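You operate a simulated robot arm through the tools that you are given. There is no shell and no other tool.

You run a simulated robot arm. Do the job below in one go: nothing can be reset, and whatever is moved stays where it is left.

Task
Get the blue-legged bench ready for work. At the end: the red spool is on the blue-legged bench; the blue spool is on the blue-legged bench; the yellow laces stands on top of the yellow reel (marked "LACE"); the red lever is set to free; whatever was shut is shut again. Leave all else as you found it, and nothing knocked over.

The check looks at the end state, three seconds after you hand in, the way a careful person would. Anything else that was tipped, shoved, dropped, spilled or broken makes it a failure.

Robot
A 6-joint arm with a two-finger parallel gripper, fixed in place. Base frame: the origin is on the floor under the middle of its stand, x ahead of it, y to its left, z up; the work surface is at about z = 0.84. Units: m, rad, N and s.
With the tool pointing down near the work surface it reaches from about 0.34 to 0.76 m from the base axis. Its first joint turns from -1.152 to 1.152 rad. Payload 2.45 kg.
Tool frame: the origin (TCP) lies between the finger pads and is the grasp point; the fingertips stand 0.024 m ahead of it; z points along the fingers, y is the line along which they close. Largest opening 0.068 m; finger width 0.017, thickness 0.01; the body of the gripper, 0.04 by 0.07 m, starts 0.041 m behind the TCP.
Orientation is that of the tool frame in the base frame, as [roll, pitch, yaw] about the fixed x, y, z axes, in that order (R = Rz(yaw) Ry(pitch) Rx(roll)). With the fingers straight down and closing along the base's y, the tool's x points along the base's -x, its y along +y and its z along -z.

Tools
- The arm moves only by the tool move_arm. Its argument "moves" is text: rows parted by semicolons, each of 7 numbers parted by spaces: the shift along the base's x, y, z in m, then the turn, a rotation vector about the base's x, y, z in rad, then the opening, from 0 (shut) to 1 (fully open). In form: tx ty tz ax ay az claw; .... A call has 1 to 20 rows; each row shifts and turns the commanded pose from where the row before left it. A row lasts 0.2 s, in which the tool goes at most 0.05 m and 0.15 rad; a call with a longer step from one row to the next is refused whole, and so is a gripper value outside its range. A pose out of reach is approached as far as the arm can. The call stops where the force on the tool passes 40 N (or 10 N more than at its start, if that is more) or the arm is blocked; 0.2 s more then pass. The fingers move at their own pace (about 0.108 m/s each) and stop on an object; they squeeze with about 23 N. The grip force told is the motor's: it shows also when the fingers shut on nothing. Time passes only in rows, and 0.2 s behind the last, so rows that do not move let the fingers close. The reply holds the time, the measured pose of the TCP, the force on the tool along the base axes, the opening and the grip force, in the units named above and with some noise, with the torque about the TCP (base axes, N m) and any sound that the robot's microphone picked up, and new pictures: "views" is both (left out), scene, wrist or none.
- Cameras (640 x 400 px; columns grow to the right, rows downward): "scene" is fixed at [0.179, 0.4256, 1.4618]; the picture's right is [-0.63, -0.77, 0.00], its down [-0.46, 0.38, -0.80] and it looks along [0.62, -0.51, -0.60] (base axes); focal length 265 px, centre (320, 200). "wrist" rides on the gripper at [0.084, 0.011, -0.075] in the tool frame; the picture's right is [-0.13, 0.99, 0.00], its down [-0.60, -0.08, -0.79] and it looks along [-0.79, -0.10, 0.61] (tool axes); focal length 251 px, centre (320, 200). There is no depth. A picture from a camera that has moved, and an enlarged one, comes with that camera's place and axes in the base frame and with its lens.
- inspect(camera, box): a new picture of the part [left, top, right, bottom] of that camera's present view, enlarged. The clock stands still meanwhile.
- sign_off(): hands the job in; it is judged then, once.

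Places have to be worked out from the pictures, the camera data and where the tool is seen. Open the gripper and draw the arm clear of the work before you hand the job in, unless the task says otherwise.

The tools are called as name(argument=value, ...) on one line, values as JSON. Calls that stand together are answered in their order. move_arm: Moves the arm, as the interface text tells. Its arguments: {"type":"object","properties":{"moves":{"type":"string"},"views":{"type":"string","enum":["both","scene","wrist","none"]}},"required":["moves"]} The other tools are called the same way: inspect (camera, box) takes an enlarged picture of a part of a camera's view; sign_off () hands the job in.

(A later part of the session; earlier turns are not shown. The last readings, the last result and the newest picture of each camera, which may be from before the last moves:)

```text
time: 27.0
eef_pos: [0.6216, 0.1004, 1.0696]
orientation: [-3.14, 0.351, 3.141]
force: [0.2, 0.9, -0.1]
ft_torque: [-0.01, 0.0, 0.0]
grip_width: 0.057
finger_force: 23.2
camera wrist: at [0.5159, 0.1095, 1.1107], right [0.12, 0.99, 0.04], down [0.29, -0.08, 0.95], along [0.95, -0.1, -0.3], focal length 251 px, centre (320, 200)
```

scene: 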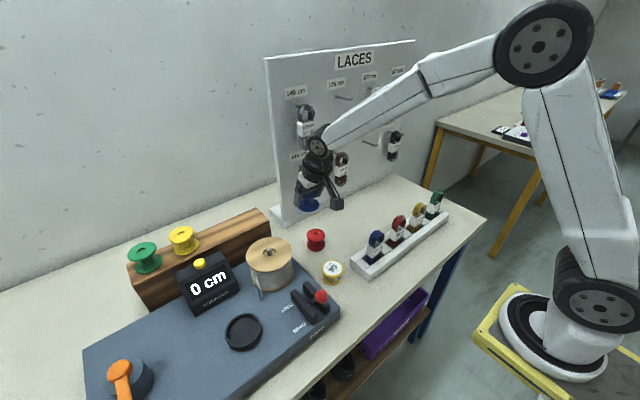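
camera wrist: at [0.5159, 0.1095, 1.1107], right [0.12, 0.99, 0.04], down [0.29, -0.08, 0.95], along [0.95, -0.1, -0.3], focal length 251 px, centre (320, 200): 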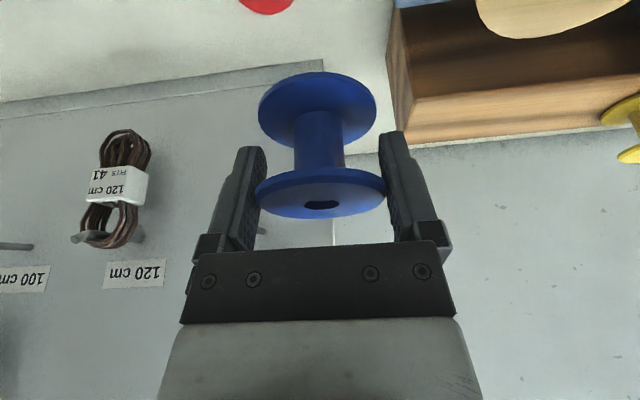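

The blue spool is steady. I continue down past the hooks to above (0.66, −0.035).

move_arm(moves="0.0067 -0.0233 -0.0233 0 0 0 0.3; 0.0067 -0.0233 -0.0233 0 0 0 0.3; 0.0066 -0.0234 -0.0234 0 0 0 0.3; 0.0067 -0.0217 -0.0233 0 0 0 0.3; 0.0067 -0.0217 -0.0233 0 0 0 0.3; 0.0066 -0.0216 -0.0234 0 0 0 0.3; 0 0 0 0 0 0 0.3", views="both")

inspect(camera="scene", box=[290, 190, 400, 280])

```text
time: 28.6
eef_pos: [0.6602, -0.0354, 0.93]
orientation: [-3.141, 0.35, -3.141]
force: [-0.8, -1.0, -1.5]
ft_torque: [0.03, -0.02, 0.01]
grip_width: 0.0569
finger_force: 23.2
camera wrist: at [0.5557, -0.025, 0.97], right [0.12, 0.99, 0.04], down [0.3, -0.08, 0.95], along [0.95, -0.1, -0.3], focal length 251 px, centre (320, 200)
```

scene: 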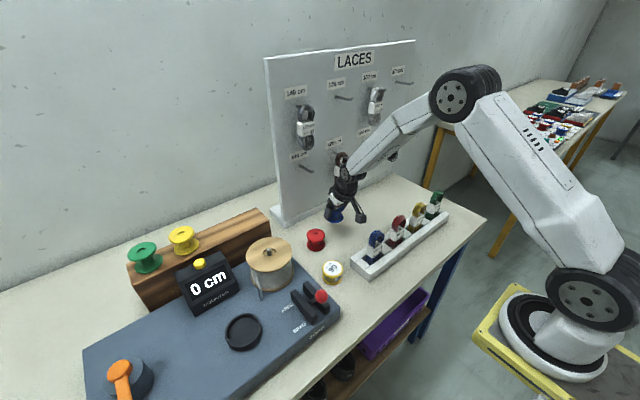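
wrist: 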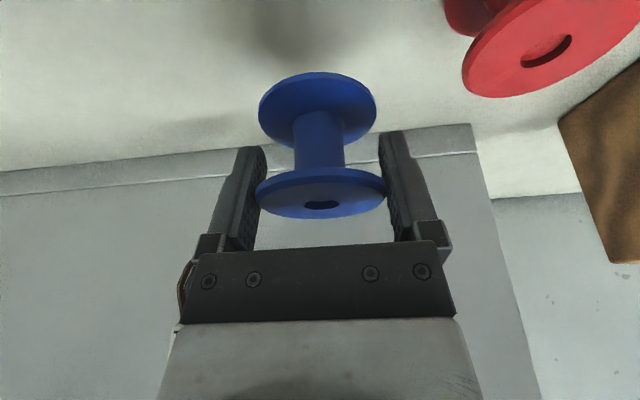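

```text
4.44 times, centred on (345, 235) of scene
camera zoom: at [0.1791, 0.4256, 1.4618], right [-0.63, -0.77, 0.0], down [-0.46, 0.38, -0.8], along [0.62, -0.51, -0.6], focal length 1178 px, centre (209, 44)
```

zoom: 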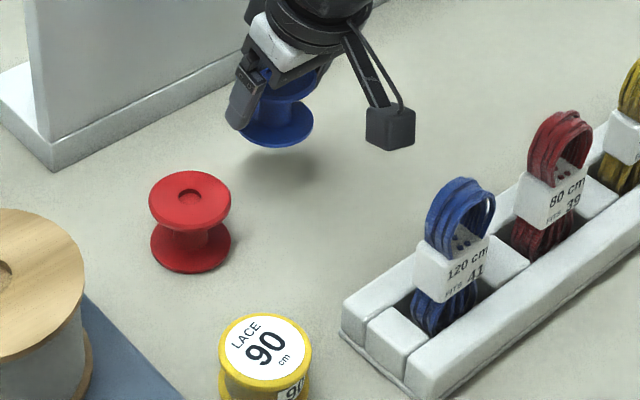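

Clear of everything. I lower toward the expected contact at TCP z≈0.877, slowing at the end.

move_arm(moves="0 0 -0.02 0 0 0 0.3; 0 0 -0.015 0 0 0 0.3; 0 0 -0.008 0 0 0 0.3; 0 0 -0.003 0 0 0 0.3; 0 0 -0.0015 0 0 0 0.3; 0 0 0 0 0 0 0.3", views="none")

move_arm(moves="0 0 -0.0015 0 0 0 0.3; 0 0 0 0 0 0 0.3", views="none")

move_arm(moves="0 0 -0.0015 0 0 0 0.3; 0 0 0 0 0 0 0.3", views="none")

```text
time: 30.0
eef_pos: [0.6596, -0.0355, 0.8829]
orientation: [-3.141, 0.35, 3.141]
force: [0.0, 0.1, -0.8]
ft_torque: [0.0, -0.01, -0.02]
grip_width: 0.0568
finger_force: 22.6
```

```text
time: 30.6
eef_pos: [0.6597, -0.0337, 0.8809]
orientation: [-3.141, 0.349, -3.142]
force: [-0.5, -0.7, -0.6]
ft_torque: [0.0, 0.01, 0.0]
grip_width: 0.0569
finger_force: 23.1
```

```text
time: 31.2
eef_pos: [0.6594, -0.0346, 0.88]
orientation: [3.141, 0.347, -3.141]
force: [-0.6, -0.3, -0.1]
ft_torque: [0.03, -0.07, 0.01]
grip_width: 0.057
finger_force: 23.1
```

move_arm(moves="0 0 -0.0015 0 0 0 0.3; 0 0 0 0 0 0 0.3", views="none")

move_arm(moves="0 0 -0.001 0 0 0 0.3; 0 0 0 0 0 0 0.3", views="wrist")

```text
time: 31.8
eef_pos: [0.6596, -0.0344, 0.8777]
orientation: [3.141, 0.351, -3.141]
force: [0.1, -0.3, 1.1]
ft_torque: [0.02, -0.02, -0.01]
grip_width: 0.0571
finger_force: 23.0
```

```text
time: 32.4
eef_pos: [0.6612, -0.0352, 0.8775]
orientation: [-3.141, 0.351, 3.14]
force: [-3.4, 1.9, 10.4]
ft_torque: [0.13, 0.11, 0.03]
grip_width: 0.0567
finger_force: 22.4
camera wrist: at [0.5555, -0.0249, 0.9186], right [0.12, 0.99, 0.04], down [0.29, -0.08, 0.95], along [0.95, -0.1, -0.3], focal length 251 px, centre (320, 200)
```

wrist: 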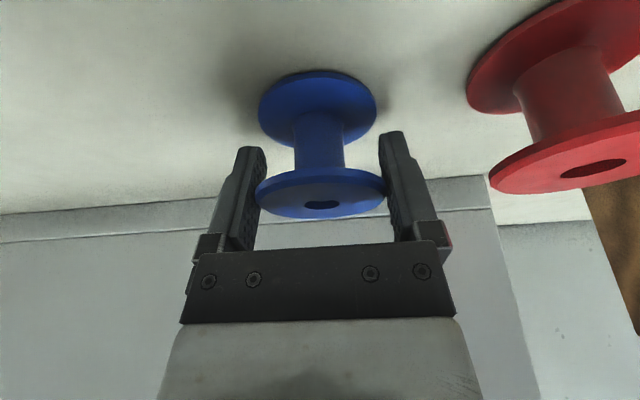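

Contact with 10 N. I release here after easing up half a millimetre; the red spool stays clear of the right finger.

move_arm(moves="0 0 0.0005 0 0 0 0.3; 0 0 0 0 0 0 1; 0 0 0 0 0 0 1; 0 0 0 0 0 0 1", views="wrist")

```text
time: 33.4
eef_pos: [0.6595, -0.0355, 0.8778]
orientation: [-3.141, 0.349, -3.141]
force: [0.0, 0.3, -1.0]
ft_torque: [-0.05, 0.02, 0.01]
grip_width: 0.0679
finger_force: 0.0
camera wrist: at [0.5553, -0.0249, 0.9185], right [0.12, 0.99, 0.04], down [0.3, -0.08, 0.95], along [0.95, -0.1, -0.3], focal length 251 px, centre (320, 200)
```

wrist: 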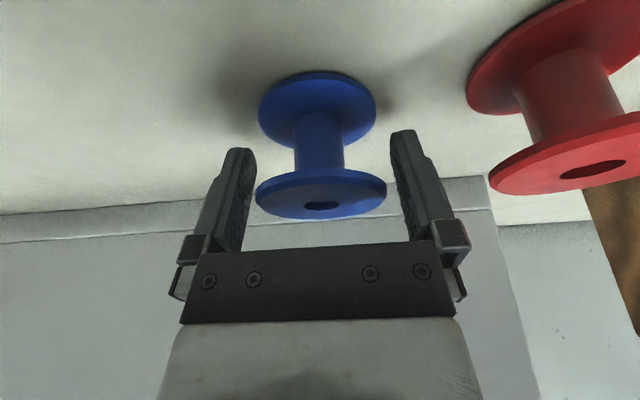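

Both spools are placed. I rise, back away, bring the tool upright and go over to look at the lever.

move_arm(moves="0 0 0.02 0 0 0 1; 0 0 0.05 0 0 0 1; -0.03 0.01 0.035 0 0 0 1; -0.03 0.01 0.035 0 0.0875 0 1; -0.02 0.02 0.04 0 0.0875 0 1; -0.02 0.02 0.04 0 0.0875 0 1; -0.028 0.0368 0 0 0.0875 0 1; -0.028 0.0368 0 0 0 0 1; -0.028 0.0368 0 0 0 0 1; -0.028 0.0368 0 0 0 0 1; -0.028 0.0368 0 0 0 0 1; 0 0 0 0 0 0 0.5", views="both")

inspect(camera="scene", box=[290, 210, 390, 280])

inspect(camera="wrist", box=[200, 0, 520, 160])

```text
time: 36.0
eef_pos: [0.4185, 0.2088, 1.0967]
orientation: [3.141, -0.001, -3.141]
force: [0.2, -0.2, -0.1]
ft_torque: [0.02, -0.01, 0.0]
grip_width: 0.0338
finger_force: 0.0
camera wrist: at [0.3348, 0.2194, 1.1719], right [0.13, 0.99, 0.0], down [0.6, -0.08, 0.79], along [0.79, -0.1, -0.61], focal length 251 px, centre (320, 200)
```

scene: 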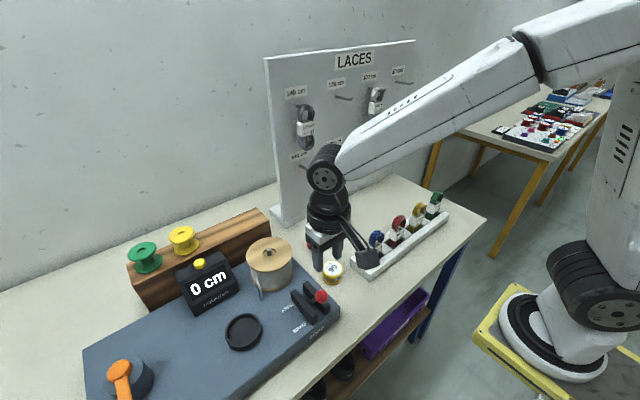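
wrist: 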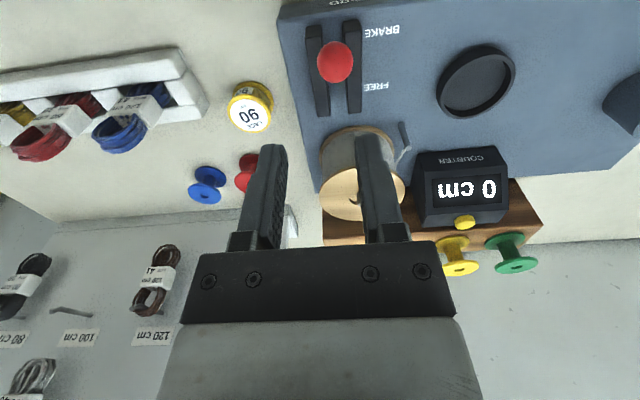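

```text
5.71 times, centred on (340, 245) of scene
camera zoom: at [0.179, 0.4257, 1.4618], right [-0.63, -0.77, 0.0], down [-0.46, 0.38, -0.8], along [0.62, -0.51, -0.6], focal length 1515 px, centre (206, -57)
```

zoom: 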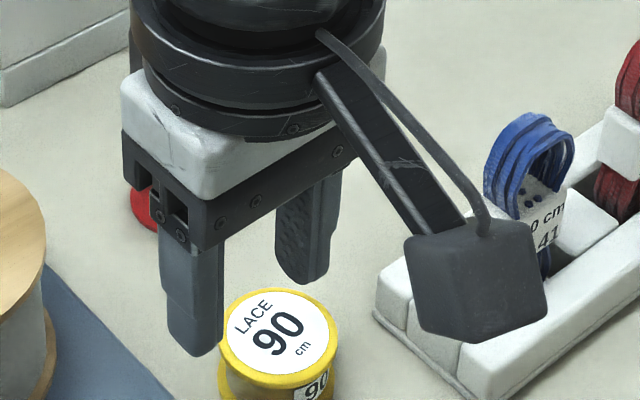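

```text
2.00 times, centred on (360, 80) of wrist
camera zoom: at [0.3348, 0.2194, 1.1719], right [0.13, 0.99, 0.0], down [0.6, -0.08, 0.79], along [0.79, -0.1, -0.61], focal length 503 px, centre (240, 440)
```

zoom: 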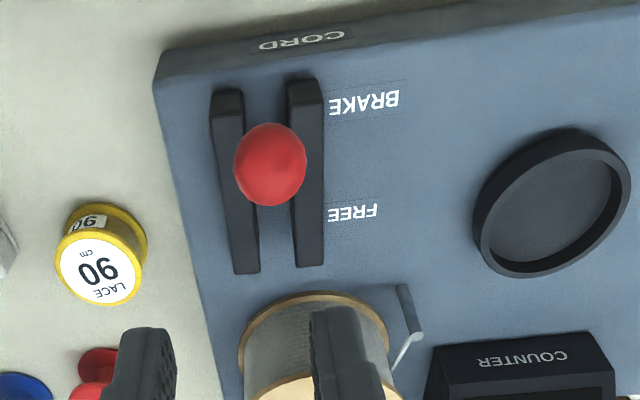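

The knob of the lever is at about (0.4255, 0.2195, 0.969), leaning to the BRAKE side (nearer to me); FREE is at +x. I close the fingers and lower them on the near side of the knob, ready to push it away.

move_arm(moves="-0.0385 0.0107 -0.02 0 0 0 0; 0 0 -0.048 0 0 0 0; 0 0 -0.048 0 0 0 0; 0 0 0 0 0 0 0", views="both")

inspect(camera="scene", box=[260, 250, 380, 340])

```text
time: 37.0
eef_pos: [0.3813, 0.2188, 0.9813]
orientation: [-3.141, 0.0, 3.141]
force: [-0.5, -0.3, -0.5]
ft_torque: [0.02, 0.0, 0.05]
grip_width: 0.0002
finger_force: 22.6
camera wrist: at [0.2975, 0.2288, 1.0551], right [0.13, 0.99, 0.0], down [0.6, -0.08, 0.79], along [0.79, -0.1, -0.61], focal length 251 px, centre (320, 200)
```

scene: 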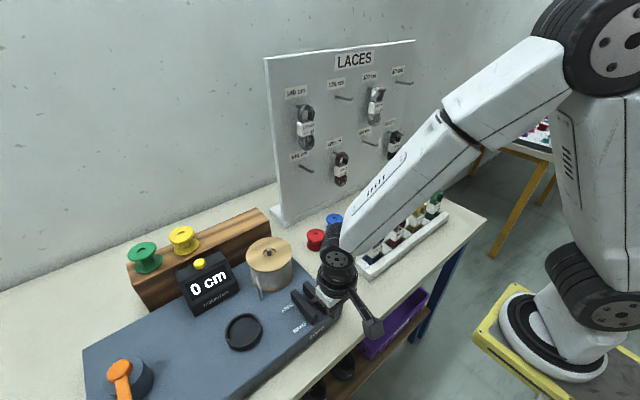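
wrist: 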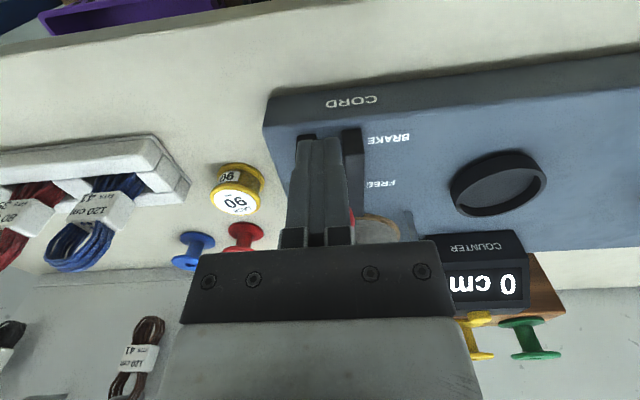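

```text
4.44 times, centred on (320, 295) of scene
camera zoom: at [0.179, 0.4256, 1.4618], right [-0.63, -0.77, 0.0], down [-0.46, 0.38, -0.8], along [0.62, -0.51, -0.6], focal length 1178 px, centre (320, -222)
```

zoom: 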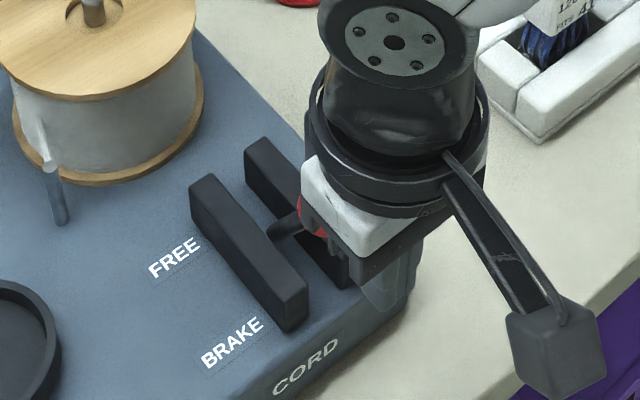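

Fingers are lined up behind the knob. I push toward +x (FREE) in 1 cm steps.

move_arm(moves="0.015 0 0 0 0 0 0; 0.01 0 0 0 0 0 0; 0.01 0 0 0 0 0 0; 0.01 0 0 0 0 0 0; 0.01 0 0 0 0 0 0; 0.01 0 0 0 0 0 0; 0 0 0 0 0 0 0", views="both")

inspect(camera="scene", box=[260, 250, 380, 340])

```text
time: 38.6
eef_pos: [0.4468, 0.22, 0.9817]
orientation: [-3.141, 0.0, -3.141]
force: [-0.8, 0.7, -0.5]
ft_torque: [-0.02, 0.02, -0.01]
grip_width: 0.0
finger_force: 22.7
camera wrist: at [0.3629, 0.2296, 1.0557], right [0.13, 0.99, 0.0], down [0.6, -0.08, 0.79], along [0.79, -0.1, -0.61], focal length 251 px, centre (320, 200)
```

scene: 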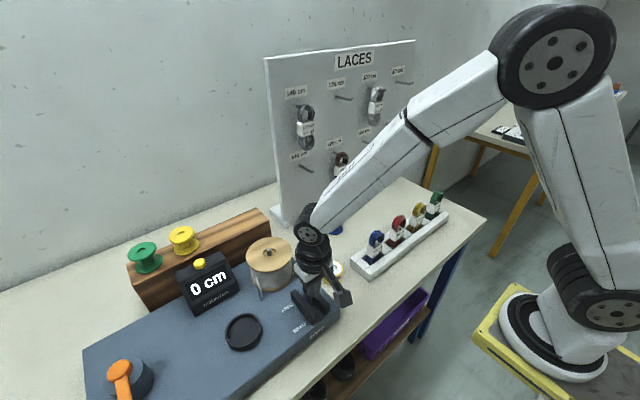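
wrist: 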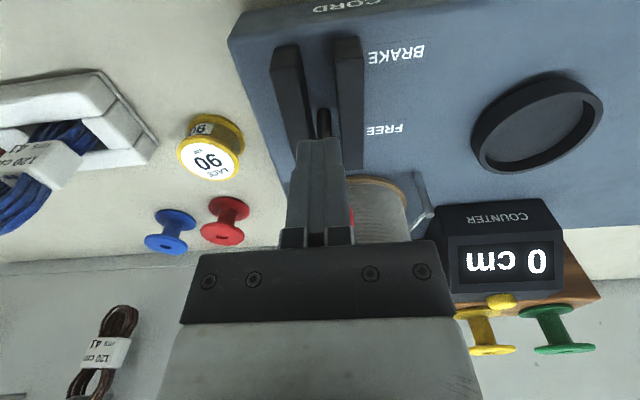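

```text
4.44 times, centred on (320, 295) of scene
camera zoom: at [0.179, 0.4256, 1.4618], right [-0.63, -0.77, 0.0], down [-0.46, 0.38, -0.8], along [0.62, -0.51, -0.6], focal length 1178 px, centre (320, -222)
```

zoom: 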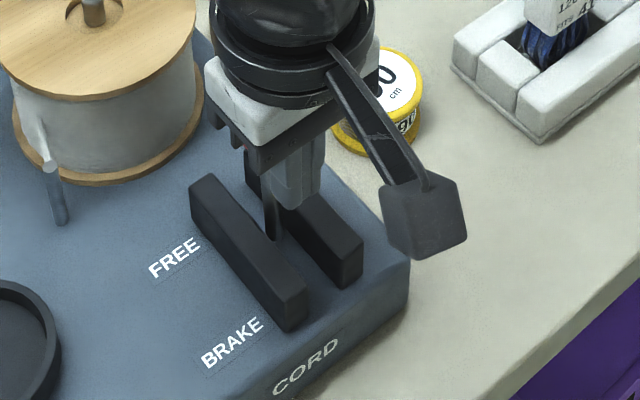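

The lever has followed; its shaft is now past vertical. I continue in 6 mm steps and watch for the stop.

move_arm(moves="0.006 0 0 0 0 0 0; 0.006 0 0 0 0 0 0; 0.006 0 0 0 0 0 0; 0 0 0 0 0 0 0", views="wrist")

```text
time: 39.6
eef_pos: [0.4651, 0.2191, 0.981]
orientation: [3.141, 0.0, -3.141]
force: [0.0, 1.0, 0.7]
ft_torque: [-0.01, -0.01, -0.03]
grip_width: 0.0
finger_force: 22.8
camera wrist: at [0.3806, 0.23, 1.0553], right [0.13, 0.99, 0.0], down [0.6, -0.08, 0.79], along [0.79, -0.1, -0.61], focal length 251 px, centre (320, 200)
```

wrist: 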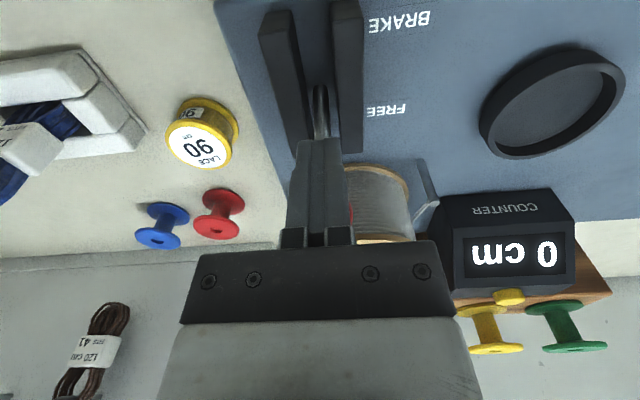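

No stop felt yet. I go on in 4 mm steps.

move_arm(moves="0.004 0 0 0 0 0 0; 0.004 0 0 0 0 0 0; 0 0 0 0 0 0 0", views="none")

move_arm(moves="0.003 0 0 0 0 0 0; 0.003 0 0 0 0 0 0; 0 0 0 0 0 0 0", views="both")

inspect(camera="scene", box=[260, 250, 380, 340])

```text
time: 40.4
eef_pos: [0.4724, 0.2211, 0.9814]
orientation: [-3.141, 0.001, 3.141]
force: [-0.4, 0.0, 0.3]
ft_torque: [-0.01, -0.01, -0.02]
grip_width: 0.0
finger_force: 22.8
```

```text
time: 41.2
eef_pos: [0.4794, 0.2193, 0.9807]
orientation: [-3.141, 0.001, -3.141]
force: [-0.2, -0.3, 0.1]
ft_torque: [0.01, 0.01, -0.01]
grip_width: 0.0001
finger_force: 22.9
camera wrist: at [0.3943, 0.229, 1.0554], right [0.13, 0.99, 0.0], down [0.6, -0.08, 0.79], along [0.79, -0.1, -0.61], focal length 251 px, centre (320, 200)
```

scene: 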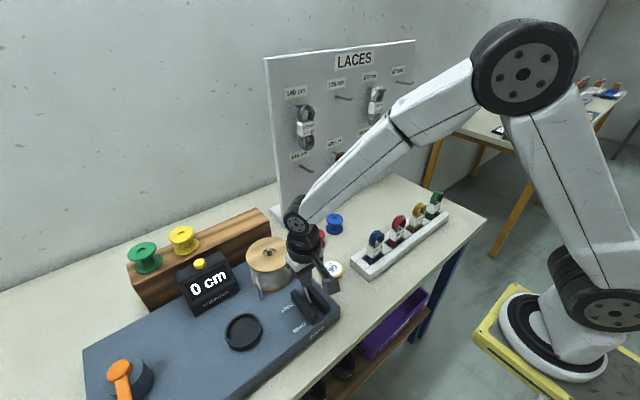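
wrist: 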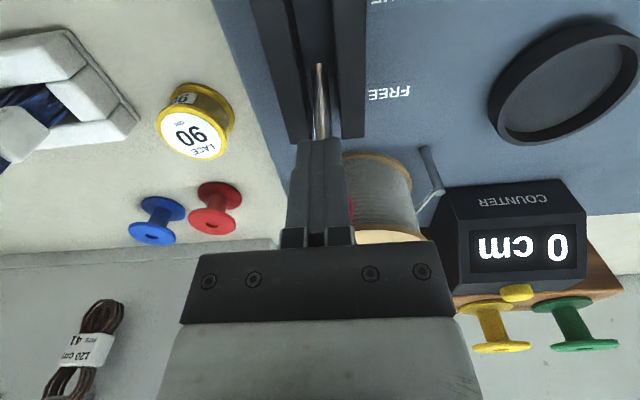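

```text
4.44 times, centred on (320, 295) of scene
camera zoom: at [0.179, 0.4256, 1.4618], right [-0.63, -0.77, 0.0], down [-0.46, 0.38, -0.8], along [0.62, -0.51, -0.6], focal length 1178 px, centre (320, -222)
```

zoom: 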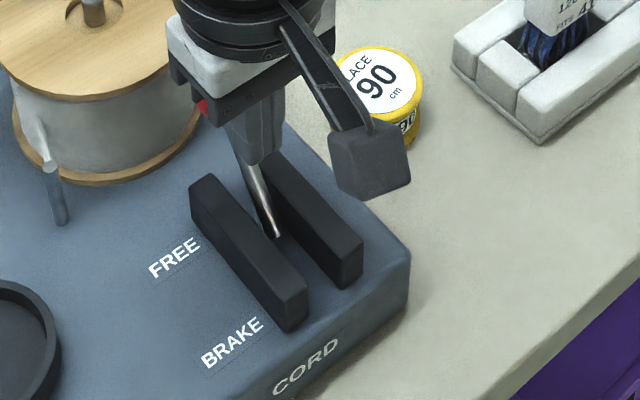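

Lever leans clearly toward FREE but hasn't reached its stop (pivot ≈0.467, so a mirrored end would put the knob near x≈0.508). I continue in 3 mm steps.

move_arm(moves="0.003 0 0 0 0 0 0; 0.003 0 0 0 0 0 0; 0 0 0 0 0 0 0", views="none")

move_arm(moves="0.002 0 0 0 0 0 0; 0.002 0 0 0 0 0 0; 0 0 0 0 0 0 0", views="wrist")

```text
time: 42.0
eef_pos: [0.4838, 0.2188, 0.9819]
orientation: [-3.141, -0.001, 3.142]
force: [-7.3, 0.0, 2.8]
ft_torque: [0.04, 0.17, -0.01]
grip_width: 0.0
finger_force: 23.1
```

```text
time: 42.8
eef_pos: [0.4844, 0.2191, 0.982]
orientation: [-3.138, -0.013, -3.141]
force: [-13.2, -0.2, 13.2]
ft_torque: [0.05, 0.2, 0.0]
grip_width: 0.0
finger_force: 22.7
stopped in row 3: the force on the tool passed its limit at 41 N (the readings are from after the stop); the commanded pose is now the measured one
camera wrist: at [0.401, 0.2297, 1.0566], right [0.13, 0.99, -0.01], down [0.61, -0.08, 0.79], along [0.78, -0.1, -0.62], focal length 251 px, centre (320, 200)
```

wrist: 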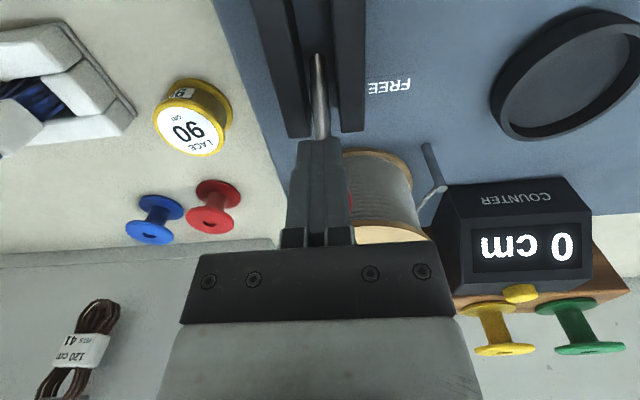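

The lever has hit its FREE stop. I back off toward −x and rise, then check that it stays.

move_arm(moves="-0.02 0 0 0 -0.012 0 0; -0.03 0 0 0 0 0 0; 0 0 0.04 0 0 0 0; 0 0 0.04 0 0 0 0; -0.03 0 0.03 0 0 0 0; 0 0 0 0 0 0 0.3", views="both")

inspect(camera="scene", box=[260, 250, 380, 340])

inspect(camera="wrist", box=[200, 0, 520, 160])

```text
time: 44.2
eef_pos: [0.4063, 0.2192, 1.0904]
orientation: [-3.138, 0.003, 3.14]
force: [-0.6, 0.2, -0.4]
ft_torque: [0.02, 0.01, -0.02]
grip_width: 0.0206
finger_force: 0.1
camera wrist: at [0.3215, 0.2292, 1.1645], right [0.13, 0.99, 0.0], down [0.6, -0.08, 0.8], along [0.79, -0.1, -0.61], focal length 251 px, centre (320, 200)
```

scene: 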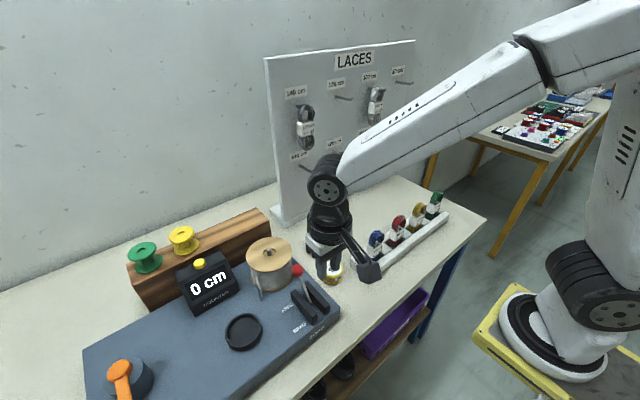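
wrist: 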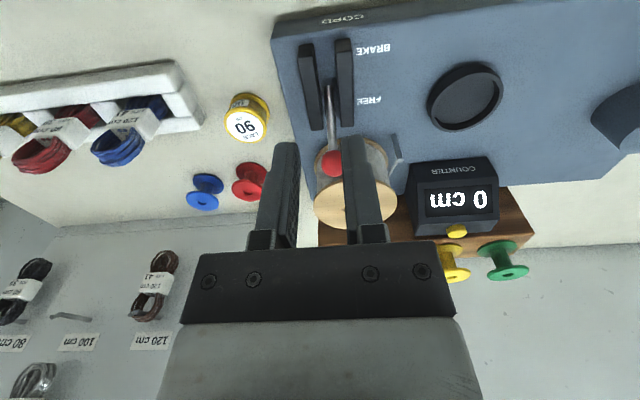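

```text
4.44 times, centred on (320, 295) of scene
camera zoom: at [0.179, 0.4256, 1.4618], right [-0.63, -0.77, 0.0], down [-0.46, 0.38, -0.8], along [0.62, -0.51, -0.6], focal length 1178 px, centre (320, -222)
```

zoom: 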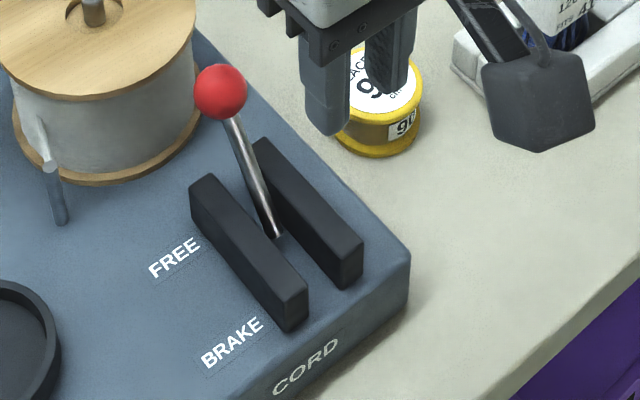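

```text
2.00 times, centred on (360, 80) of wrist
camera zoom: at [0.3215, 0.2292, 1.1645], right [0.13, 0.99, 0.0], down [0.6, -0.08, 0.8], along [0.79, -0.1, -0.61], focal length 503 px, centre (240, 440)
```

zoom: 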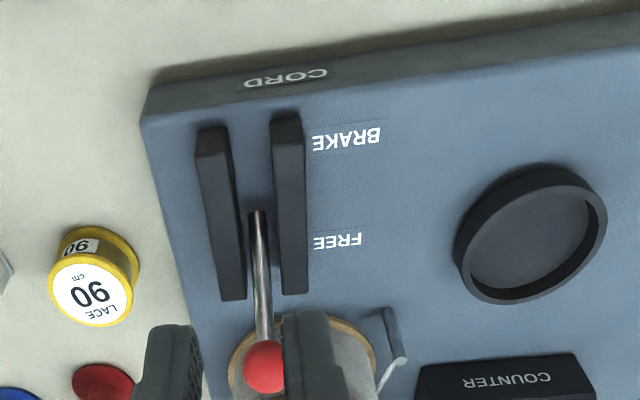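

The lever stays at FREE. Now the laces: I move to view the yellow reel from close and upright, to fix its place and height.

move_arm(moves="0.004 -0.04 -0.01 0 0 0 0.3; 0.004 -0.04 -0.01 0 0 0 0.3; 0.004 -0.04 -0.01 0 0 0 0.3; 0 0 0 0 0 0 0.3", views="wrist")

inspect(camera="wrist", box=[220, 0, 420, 160])

inspect(camera="wrist", box=[20, 0, 280, 160])

```text
time: 45.2
eef_pos: [0.4179, 0.0999, 1.0617]
orientation: [-3.138, 0.003, -3.141]
force: [-0.4, -0.4, 0.7]
ft_torque: [0.06, 0.01, 0.01]
grip_width: 0.0204
finger_force: 0.0
camera wrist: at [0.3332, 0.1094, 1.1353], right [0.13, 0.99, 0.0], down [0.6, -0.08, 0.8], along [0.79, -0.1, -0.61], focal length 251 px, centre (320, 200)
```

wrist: 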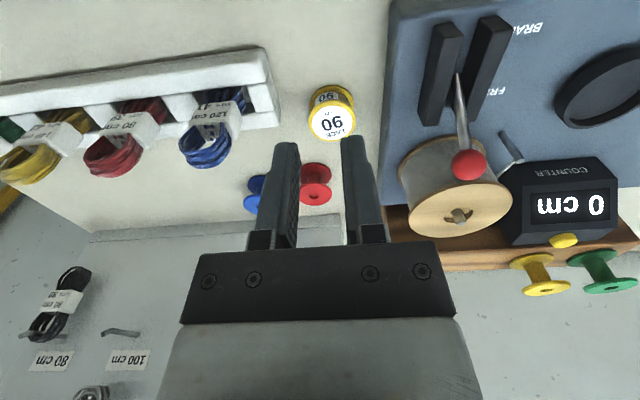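

```text
2.50 times, centred on (320, 80) of wrist
camera zoom: at [0.3332, 0.1094, 1.1353], right [0.13, 0.99, 0.0], down [0.6, -0.08, 0.8], along [0.79, -0.1, -0.61], focal length 629 px, centre (320, 500)
```

zoom: 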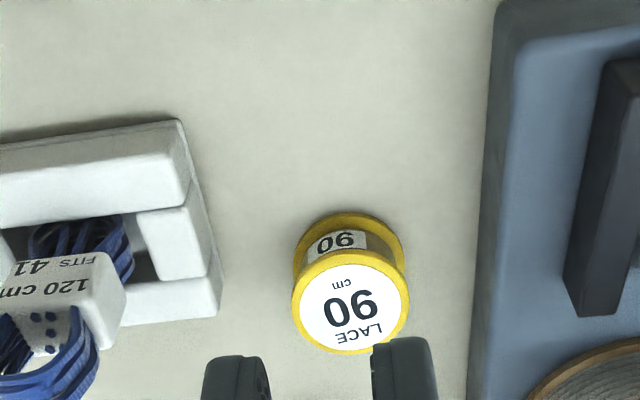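

```text
2.46 times, centred on (150, 80) of wrist
camera zoom: at [0.3332, 0.1094, 1.1353], right [0.13, 0.99, 0.0], down [0.6, -0.08, 0.8], along [0.79, -0.1, -0.61], focal length 619 px, centre (738, 495)
```

zoom: 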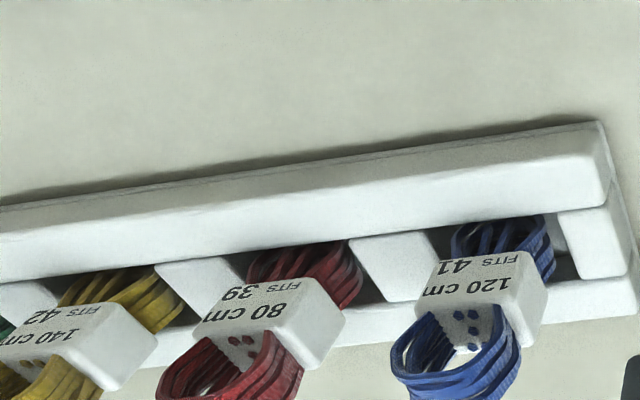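

Reel fixed at about (0.5175, 0.1005), diameter ≈0.057, top z≈0.876. Now I move in front of the yellow laces in the holder for a close look.

move_arm(moves="-0.003 -0.0485 0.004 0 0 0 0.3; -0.003 -0.0485 0.004 0 0 0 0.3; -0.003 -0.0485 0.004 0 0 0 0.3; -0.003 -0.0485 0.004 0 0 0 0.3; -0.003 -0.0485 0.004 0 0 0 0.3; -0.003 -0.0485 0.004 0 0 0 0.6; 0 0 0 0 0 0 1; 0 0 0 0 0 0 1", views="both")

inspect(camera="wrist", box=[220, 0, 420, 160])

inspect(camera="scene", box=[380, 190, 450, 250])

```text
time: 47.0
eef_pos: [0.3998, -0.1914, 1.0835]
orientation: [-3.14, 0.004, 3.142]
force: [0.0, 0.2, -0.1]
ft_torque: [-0.01, -0.02, -0.06]
grip_width: 0.0679
finger_force: 0.1
camera wrist: at [0.3154, -0.182, 1.1576], right [0.13, 0.99, 0.0], down [0.6, -0.08, 0.8], along [0.79, -0.1, -0.61], focal length 251 px, centre (320, 200)
```

scene: 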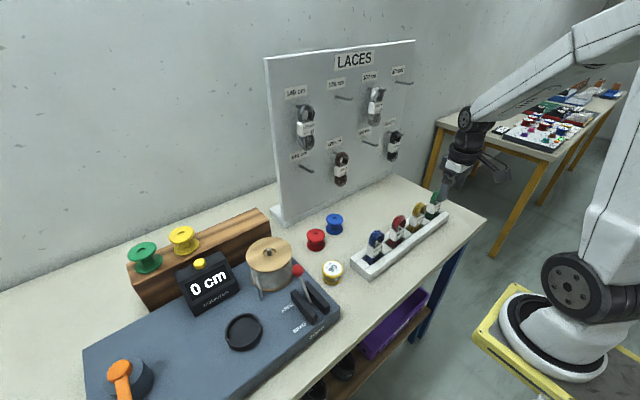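
wrist: 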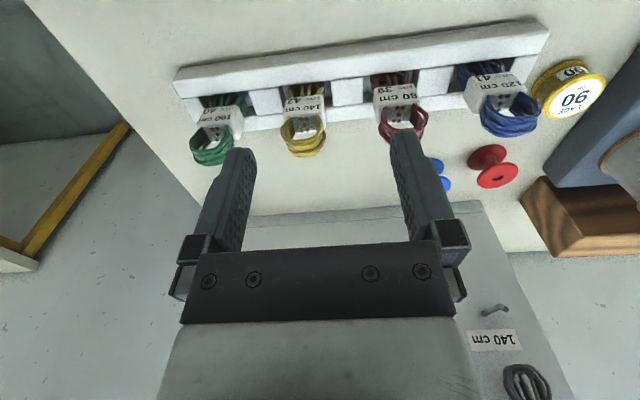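

```text
2.50 times, centred on (320, 80) of wrist
camera zoom: at [0.3154, -0.182, 1.1576], right [0.13, 0.99, 0.0], down [0.6, -0.08, 0.8], along [0.79, -0.1, -0.61], focal length 629 px, centre (320, 500)
```

zoom: 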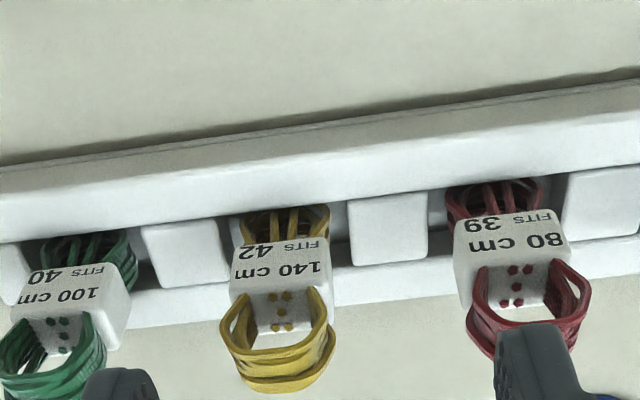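

```text
6.67 times, centred on (415, 220) of scene
camera zoom: at [0.179, 0.4256, 1.4618], right [-0.63, -0.77, 0.0], down [-0.46, 0.38, -0.8], along [0.62, -0.51, -0.6], focal length 1767 px, centre (-313, 67)
```

zoom: 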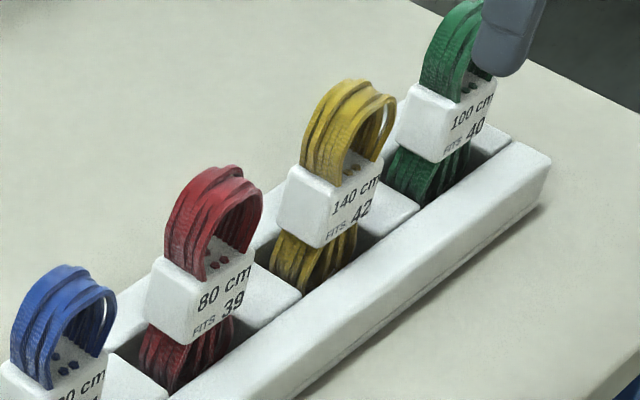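

The yellow laces' paper band spans roughly x 0.467–0.492, y −0.198…−0.238, z 0.891–0.921, with the loop top at z≈0.975. A vertical grasp would meet the loop with the palm, so I tilt the tool about 0.8 rad outward and come at the band from the front; first the tilt, in free space.

move_arm(moves="0.0034 -0.0044 -0.004 0 -0.133 0 1; 0.0034 -0.0044 -0.004 0 -0.133 0 1; 0.0034 -0.0044 -0.004 0 -0.133 0 1; 0.0034 -0.0044 -0.004 0 -0.133 0 1; 0.0034 -0.0044 -0.004 0 -0.133 0 1; 0.0034 -0.0044 -0.004 0 -0.133 0 1; 0 0 0 0 0 0 1", views="both")

inspect(camera="wrist", box=[160, 0, 480, 200])

```text
time: 48.6
eef_pos: [0.4195, -0.2183, 1.0604]
orientation: [-3.136, 0.801, 3.14]
force: [-0.3, 0.1, 0.1]
ft_torque: [-0.01, -0.03, -0.01]
grip_width: 0.0681
finger_force: 0.0
camera wrist: at [0.3071, -0.208, 1.0516], right [0.09, 0.99, 0.09], down [-0.15, -0.08, 0.99], along [0.98, -0.1, 0.14], focal length 251 px, centre (320, 200)
```

scene: 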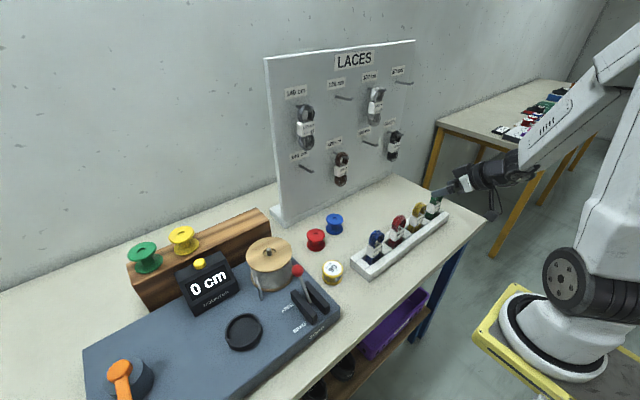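
wrist: 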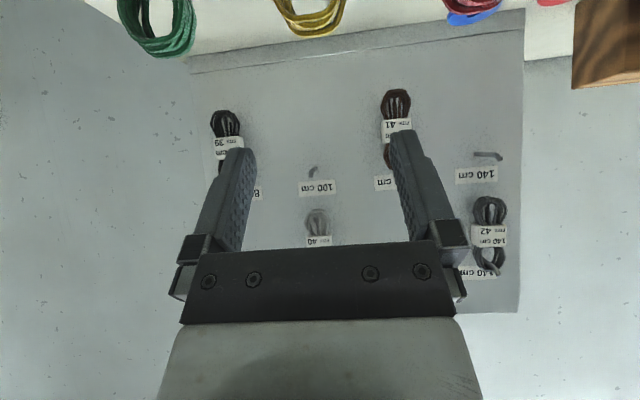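

```text
2.00 times, centred on (320, 100) of wrist
camera zoom: at [0.3071, -0.208, 1.0516], right [0.09, 0.99, 0.09], down [-0.15, -0.08, 0.99], along [0.98, -0.1, 0.14], focal length 503 px, centre (320, 400)
```

zoom: 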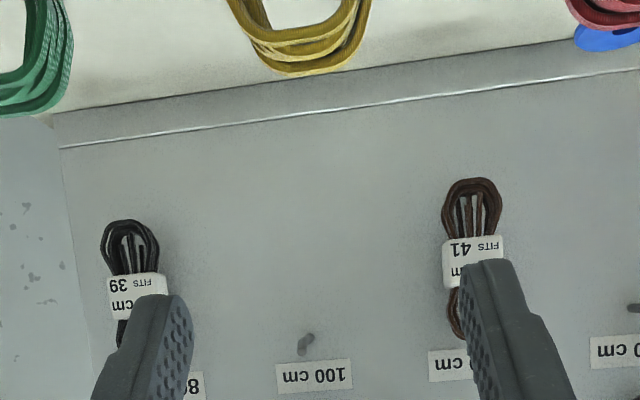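

Tilt reached. I go down to the pre-grasp point about 10 cm back along the tool axis from the band and look.

move_arm(moves="-0.0068 0 -0.041 0 0 0 1; -0.0067 0 -0.041 0 0 0 1; 0 0 0 0 0 0 1", views="both")

inspect(camera="wrist", box=[160, 0, 480, 200])

inspect(camera="scene", box=[370, 160, 490, 260])

```text
time: 49.4
eef_pos: [0.4058, -0.2197, 0.9794]
orientation: [-3.138, 0.8, 3.141]
force: [-0.2, 0.2, 0.0]
ft_torque: [0.03, 0.01, 0.0]
grip_width: 0.0679
finger_force: 0.0
camera wrist: at [0.2931, -0.2087, 0.9696], right [0.09, 0.99, 0.09], down [-0.15, -0.08, 0.99], along [0.98, -0.1, 0.14], focal length 251 px, centre (320, 200)
```

scene: 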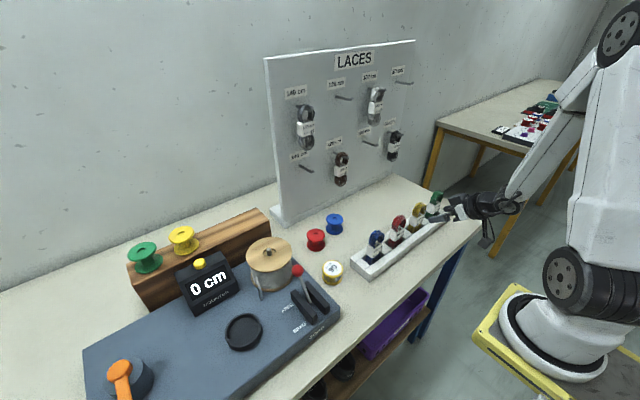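
wrist: 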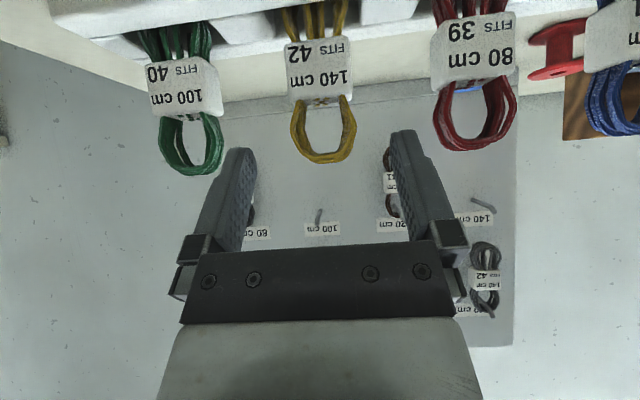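

```text
2.00 times, centred on (320, 100) of wrist
camera zoom: at [0.2931, -0.2087, 0.9696], right [0.09, 0.99, 0.09], down [-0.15, -0.08, 0.99], along [0.98, -0.1, 0.14], focal length 503 px, centre (320, 400)
```

zoom: 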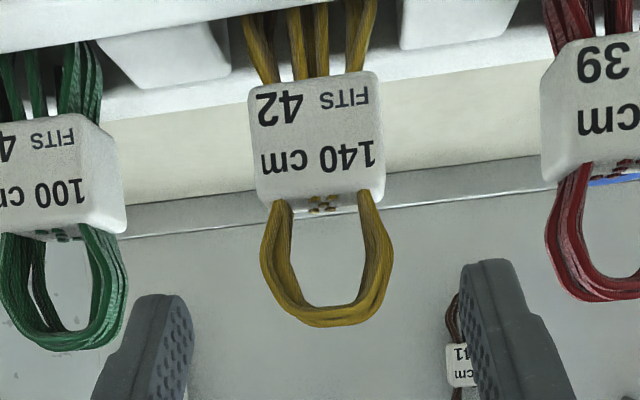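

```text
4.00 times, centred on (430, 210) of scene
camera zoom: at [0.179, 0.4256, 1.4618], right [-0.63, -0.77, 0.0], down [-0.46, 0.38, -0.8], along [0.62, -0.51, -0.6], focal length 1060 px, centre (-120, 160)
```

zoom: 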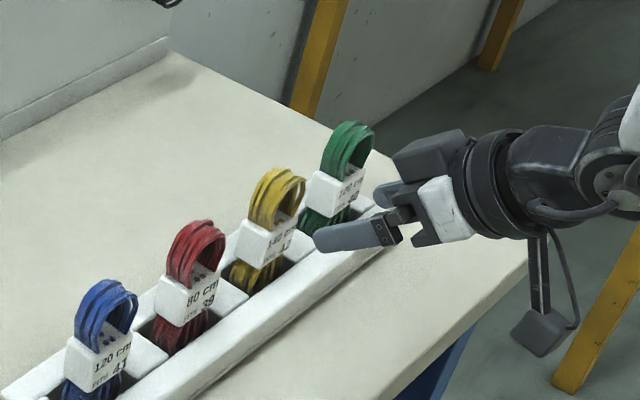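

The band's front face is centred at about (0.467, −0.2196, 0.909), width 0.042. I advance 10 cm along the tool axis so the pads straddle the band.

move_arm(moves="0.0215 -0.0006 -0.0209 0 0 0 1; 0.0215 0 -0.0209 0 0 0 1; 0.0143 0 -0.0139 0 0 0 1; 0 0 0 0 0 0 1", views="both")

inspect(camera="scene", box=[370, 160, 490, 260])

```text
time: 50.4
eef_pos: [0.4645, -0.2181, 0.923]
orientation: [-3.138, 0.801, 3.141]
force: [0.4, -0.4, -0.2]
ft_torque: [0.0, 0.0, -0.01]
grip_width: 0.0678
finger_force: 0.0
camera wrist: at [0.3517, -0.2079, 0.9141], right [0.09, 0.99, 0.09], down [-0.15, -0.08, 0.99], along [0.98, -0.1, 0.14], focal length 251 px, centre (320, 200)
```

scene: 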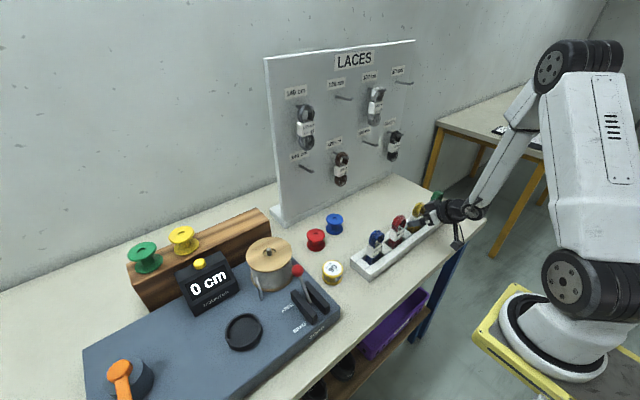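
wrist: 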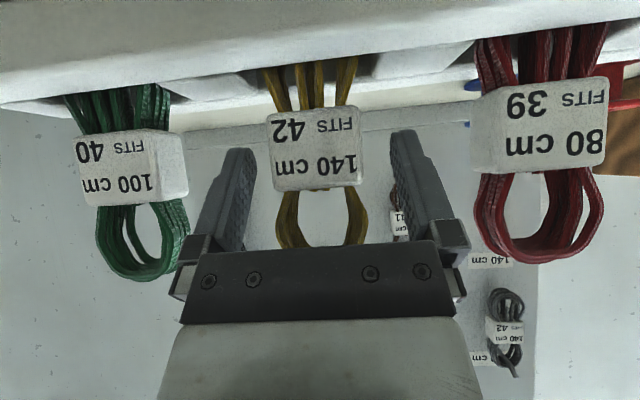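

```text
4.00 times, centred on (430, 210) of scene
camera zoom: at [0.179, 0.4256, 1.4618], right [-0.63, -0.77, 0.0], down [-0.46, 0.38, -0.8], along [0.62, -0.51, -0.6], focal length 1060 px, centre (-120, 160)
```

zoom: 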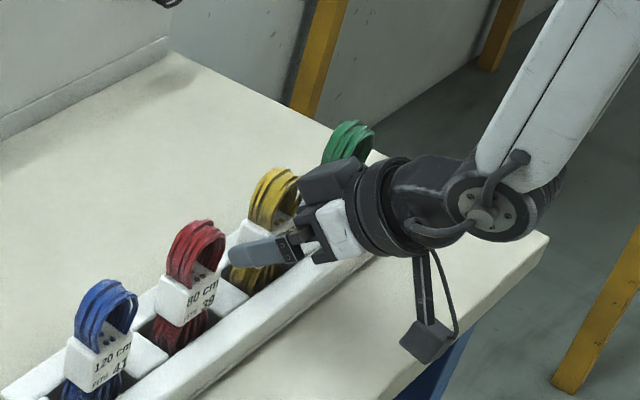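

The pads already overlap the band, and I don't want the gripper body to touch the loop, so I go only 5 mm further, shift 1.5 mm toward −y to centre, and close.

move_arm(moves="0.0036 -0.0015 -0.0035 0 0 0 1; 0 0 0 0 0 0 0.8; 0 0 0 0 0 0 0.5; 0 0 0 0 0 0 0.3; 0 0 0 0 0 0 0.3", views="both")

inspect(camera="scene", box=[370, 160, 490, 260])

```text
time: 51.6
eef_pos: [0.4671, -0.2205, 0.9204]
orientation: [-3.139, 0.801, -3.141]
force: [-0.4, -0.8, 1.0]
ft_torque: [-0.06, -0.06, 0.05]
grip_width: 0.0459
finger_force: 23.2
camera wrist: at [0.3552, -0.2098, 0.911], right [0.09, 0.99, 0.09], down [-0.15, -0.08, 0.99], along [0.98, -0.1, 0.14], focal length 251 px, centre (320, 200)
```

scene: 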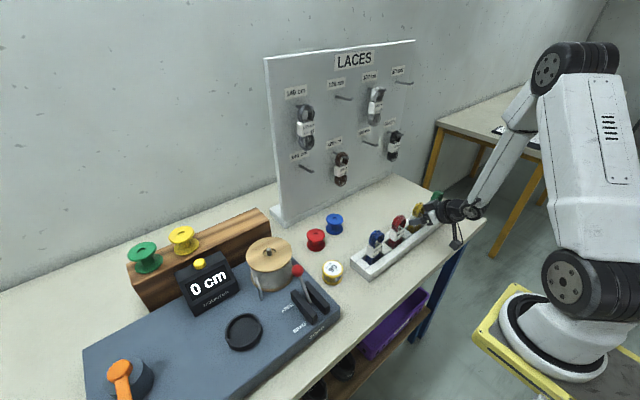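
wrist: 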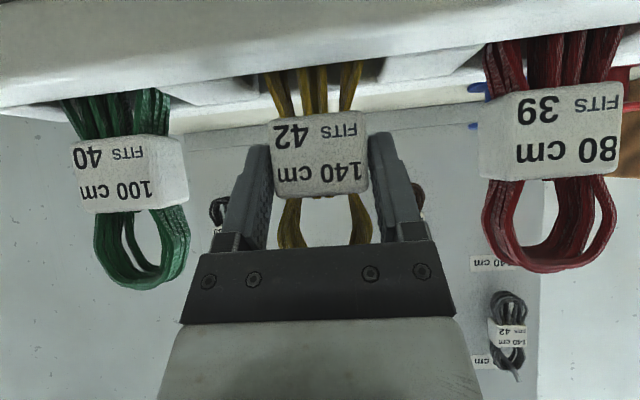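

```text
4.00 times, centred on (430, 210) of scene
camera zoom: at [0.179, 0.4256, 1.4618], right [-0.63, -0.77, 0.0], down [-0.46, 0.38, -0.8], along [0.62, -0.51, -0.6], focal length 1060 px, centre (-120, 160)
```

zoom: 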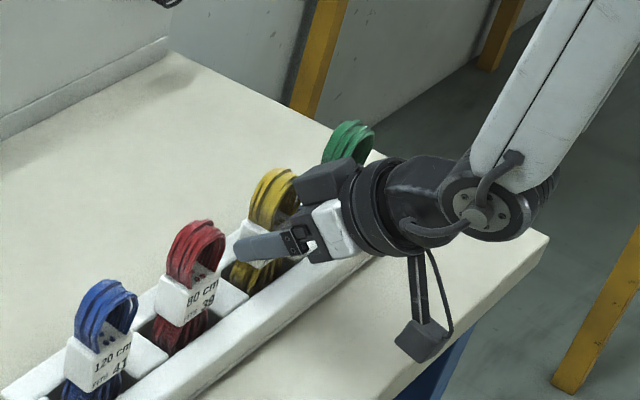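

Gripped at 0.046 m with 23 N. I lift straight up out of the slot, gently.

move_arm(moves="0 0 0.008 0 0 0 0.3; 0 0 0.015 0 0 0 0.3; 0 0 0.025 0 0 0 0.3; 0 0 0.03 0 0 0 0.3; 0 0 0 0 0 0 0.3", views="both")

inspect(camera="scene", box=[370, 150, 490, 250])

```text
time: 52.8
eef_pos: [0.4683, -0.2216, 0.9982]
orientation: [-3.14, 0.801, -3.141]
force: [-0.2, -0.6, -0.4]
ft_torque: [-0.01, -0.01, -0.01]
grip_width: 0.0463
finger_force: 22.9
camera wrist: at [0.3559, -0.2102, 0.9891], right [0.09, 0.99, 0.09], down [-0.15, -0.08, 0.99], along [0.98, -0.1, 0.14], focal length 251 px, centre (320, 200)
```

scene: 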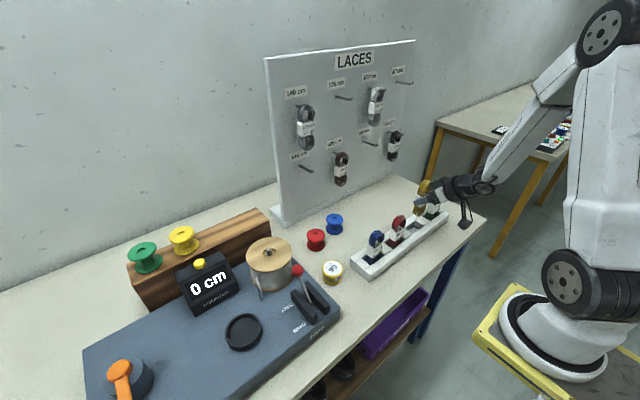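
wrist: 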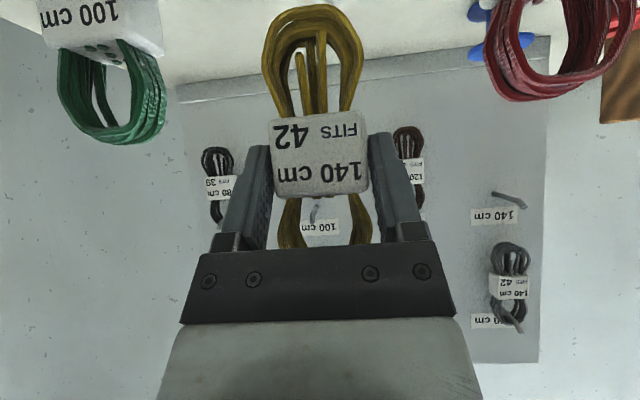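

```text
4.00 times, centred on (430, 200) of scene
camera zoom: at [0.179, 0.4256, 1.4618], right [-0.63, -0.77, 0.0], down [-0.46, 0.38, -0.8], along [0.62, -0.51, -0.6], focal length 1060 px, centre (-120, 200)
```

zoom: 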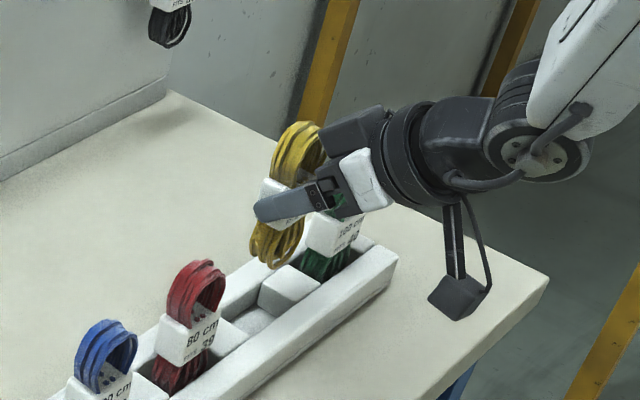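

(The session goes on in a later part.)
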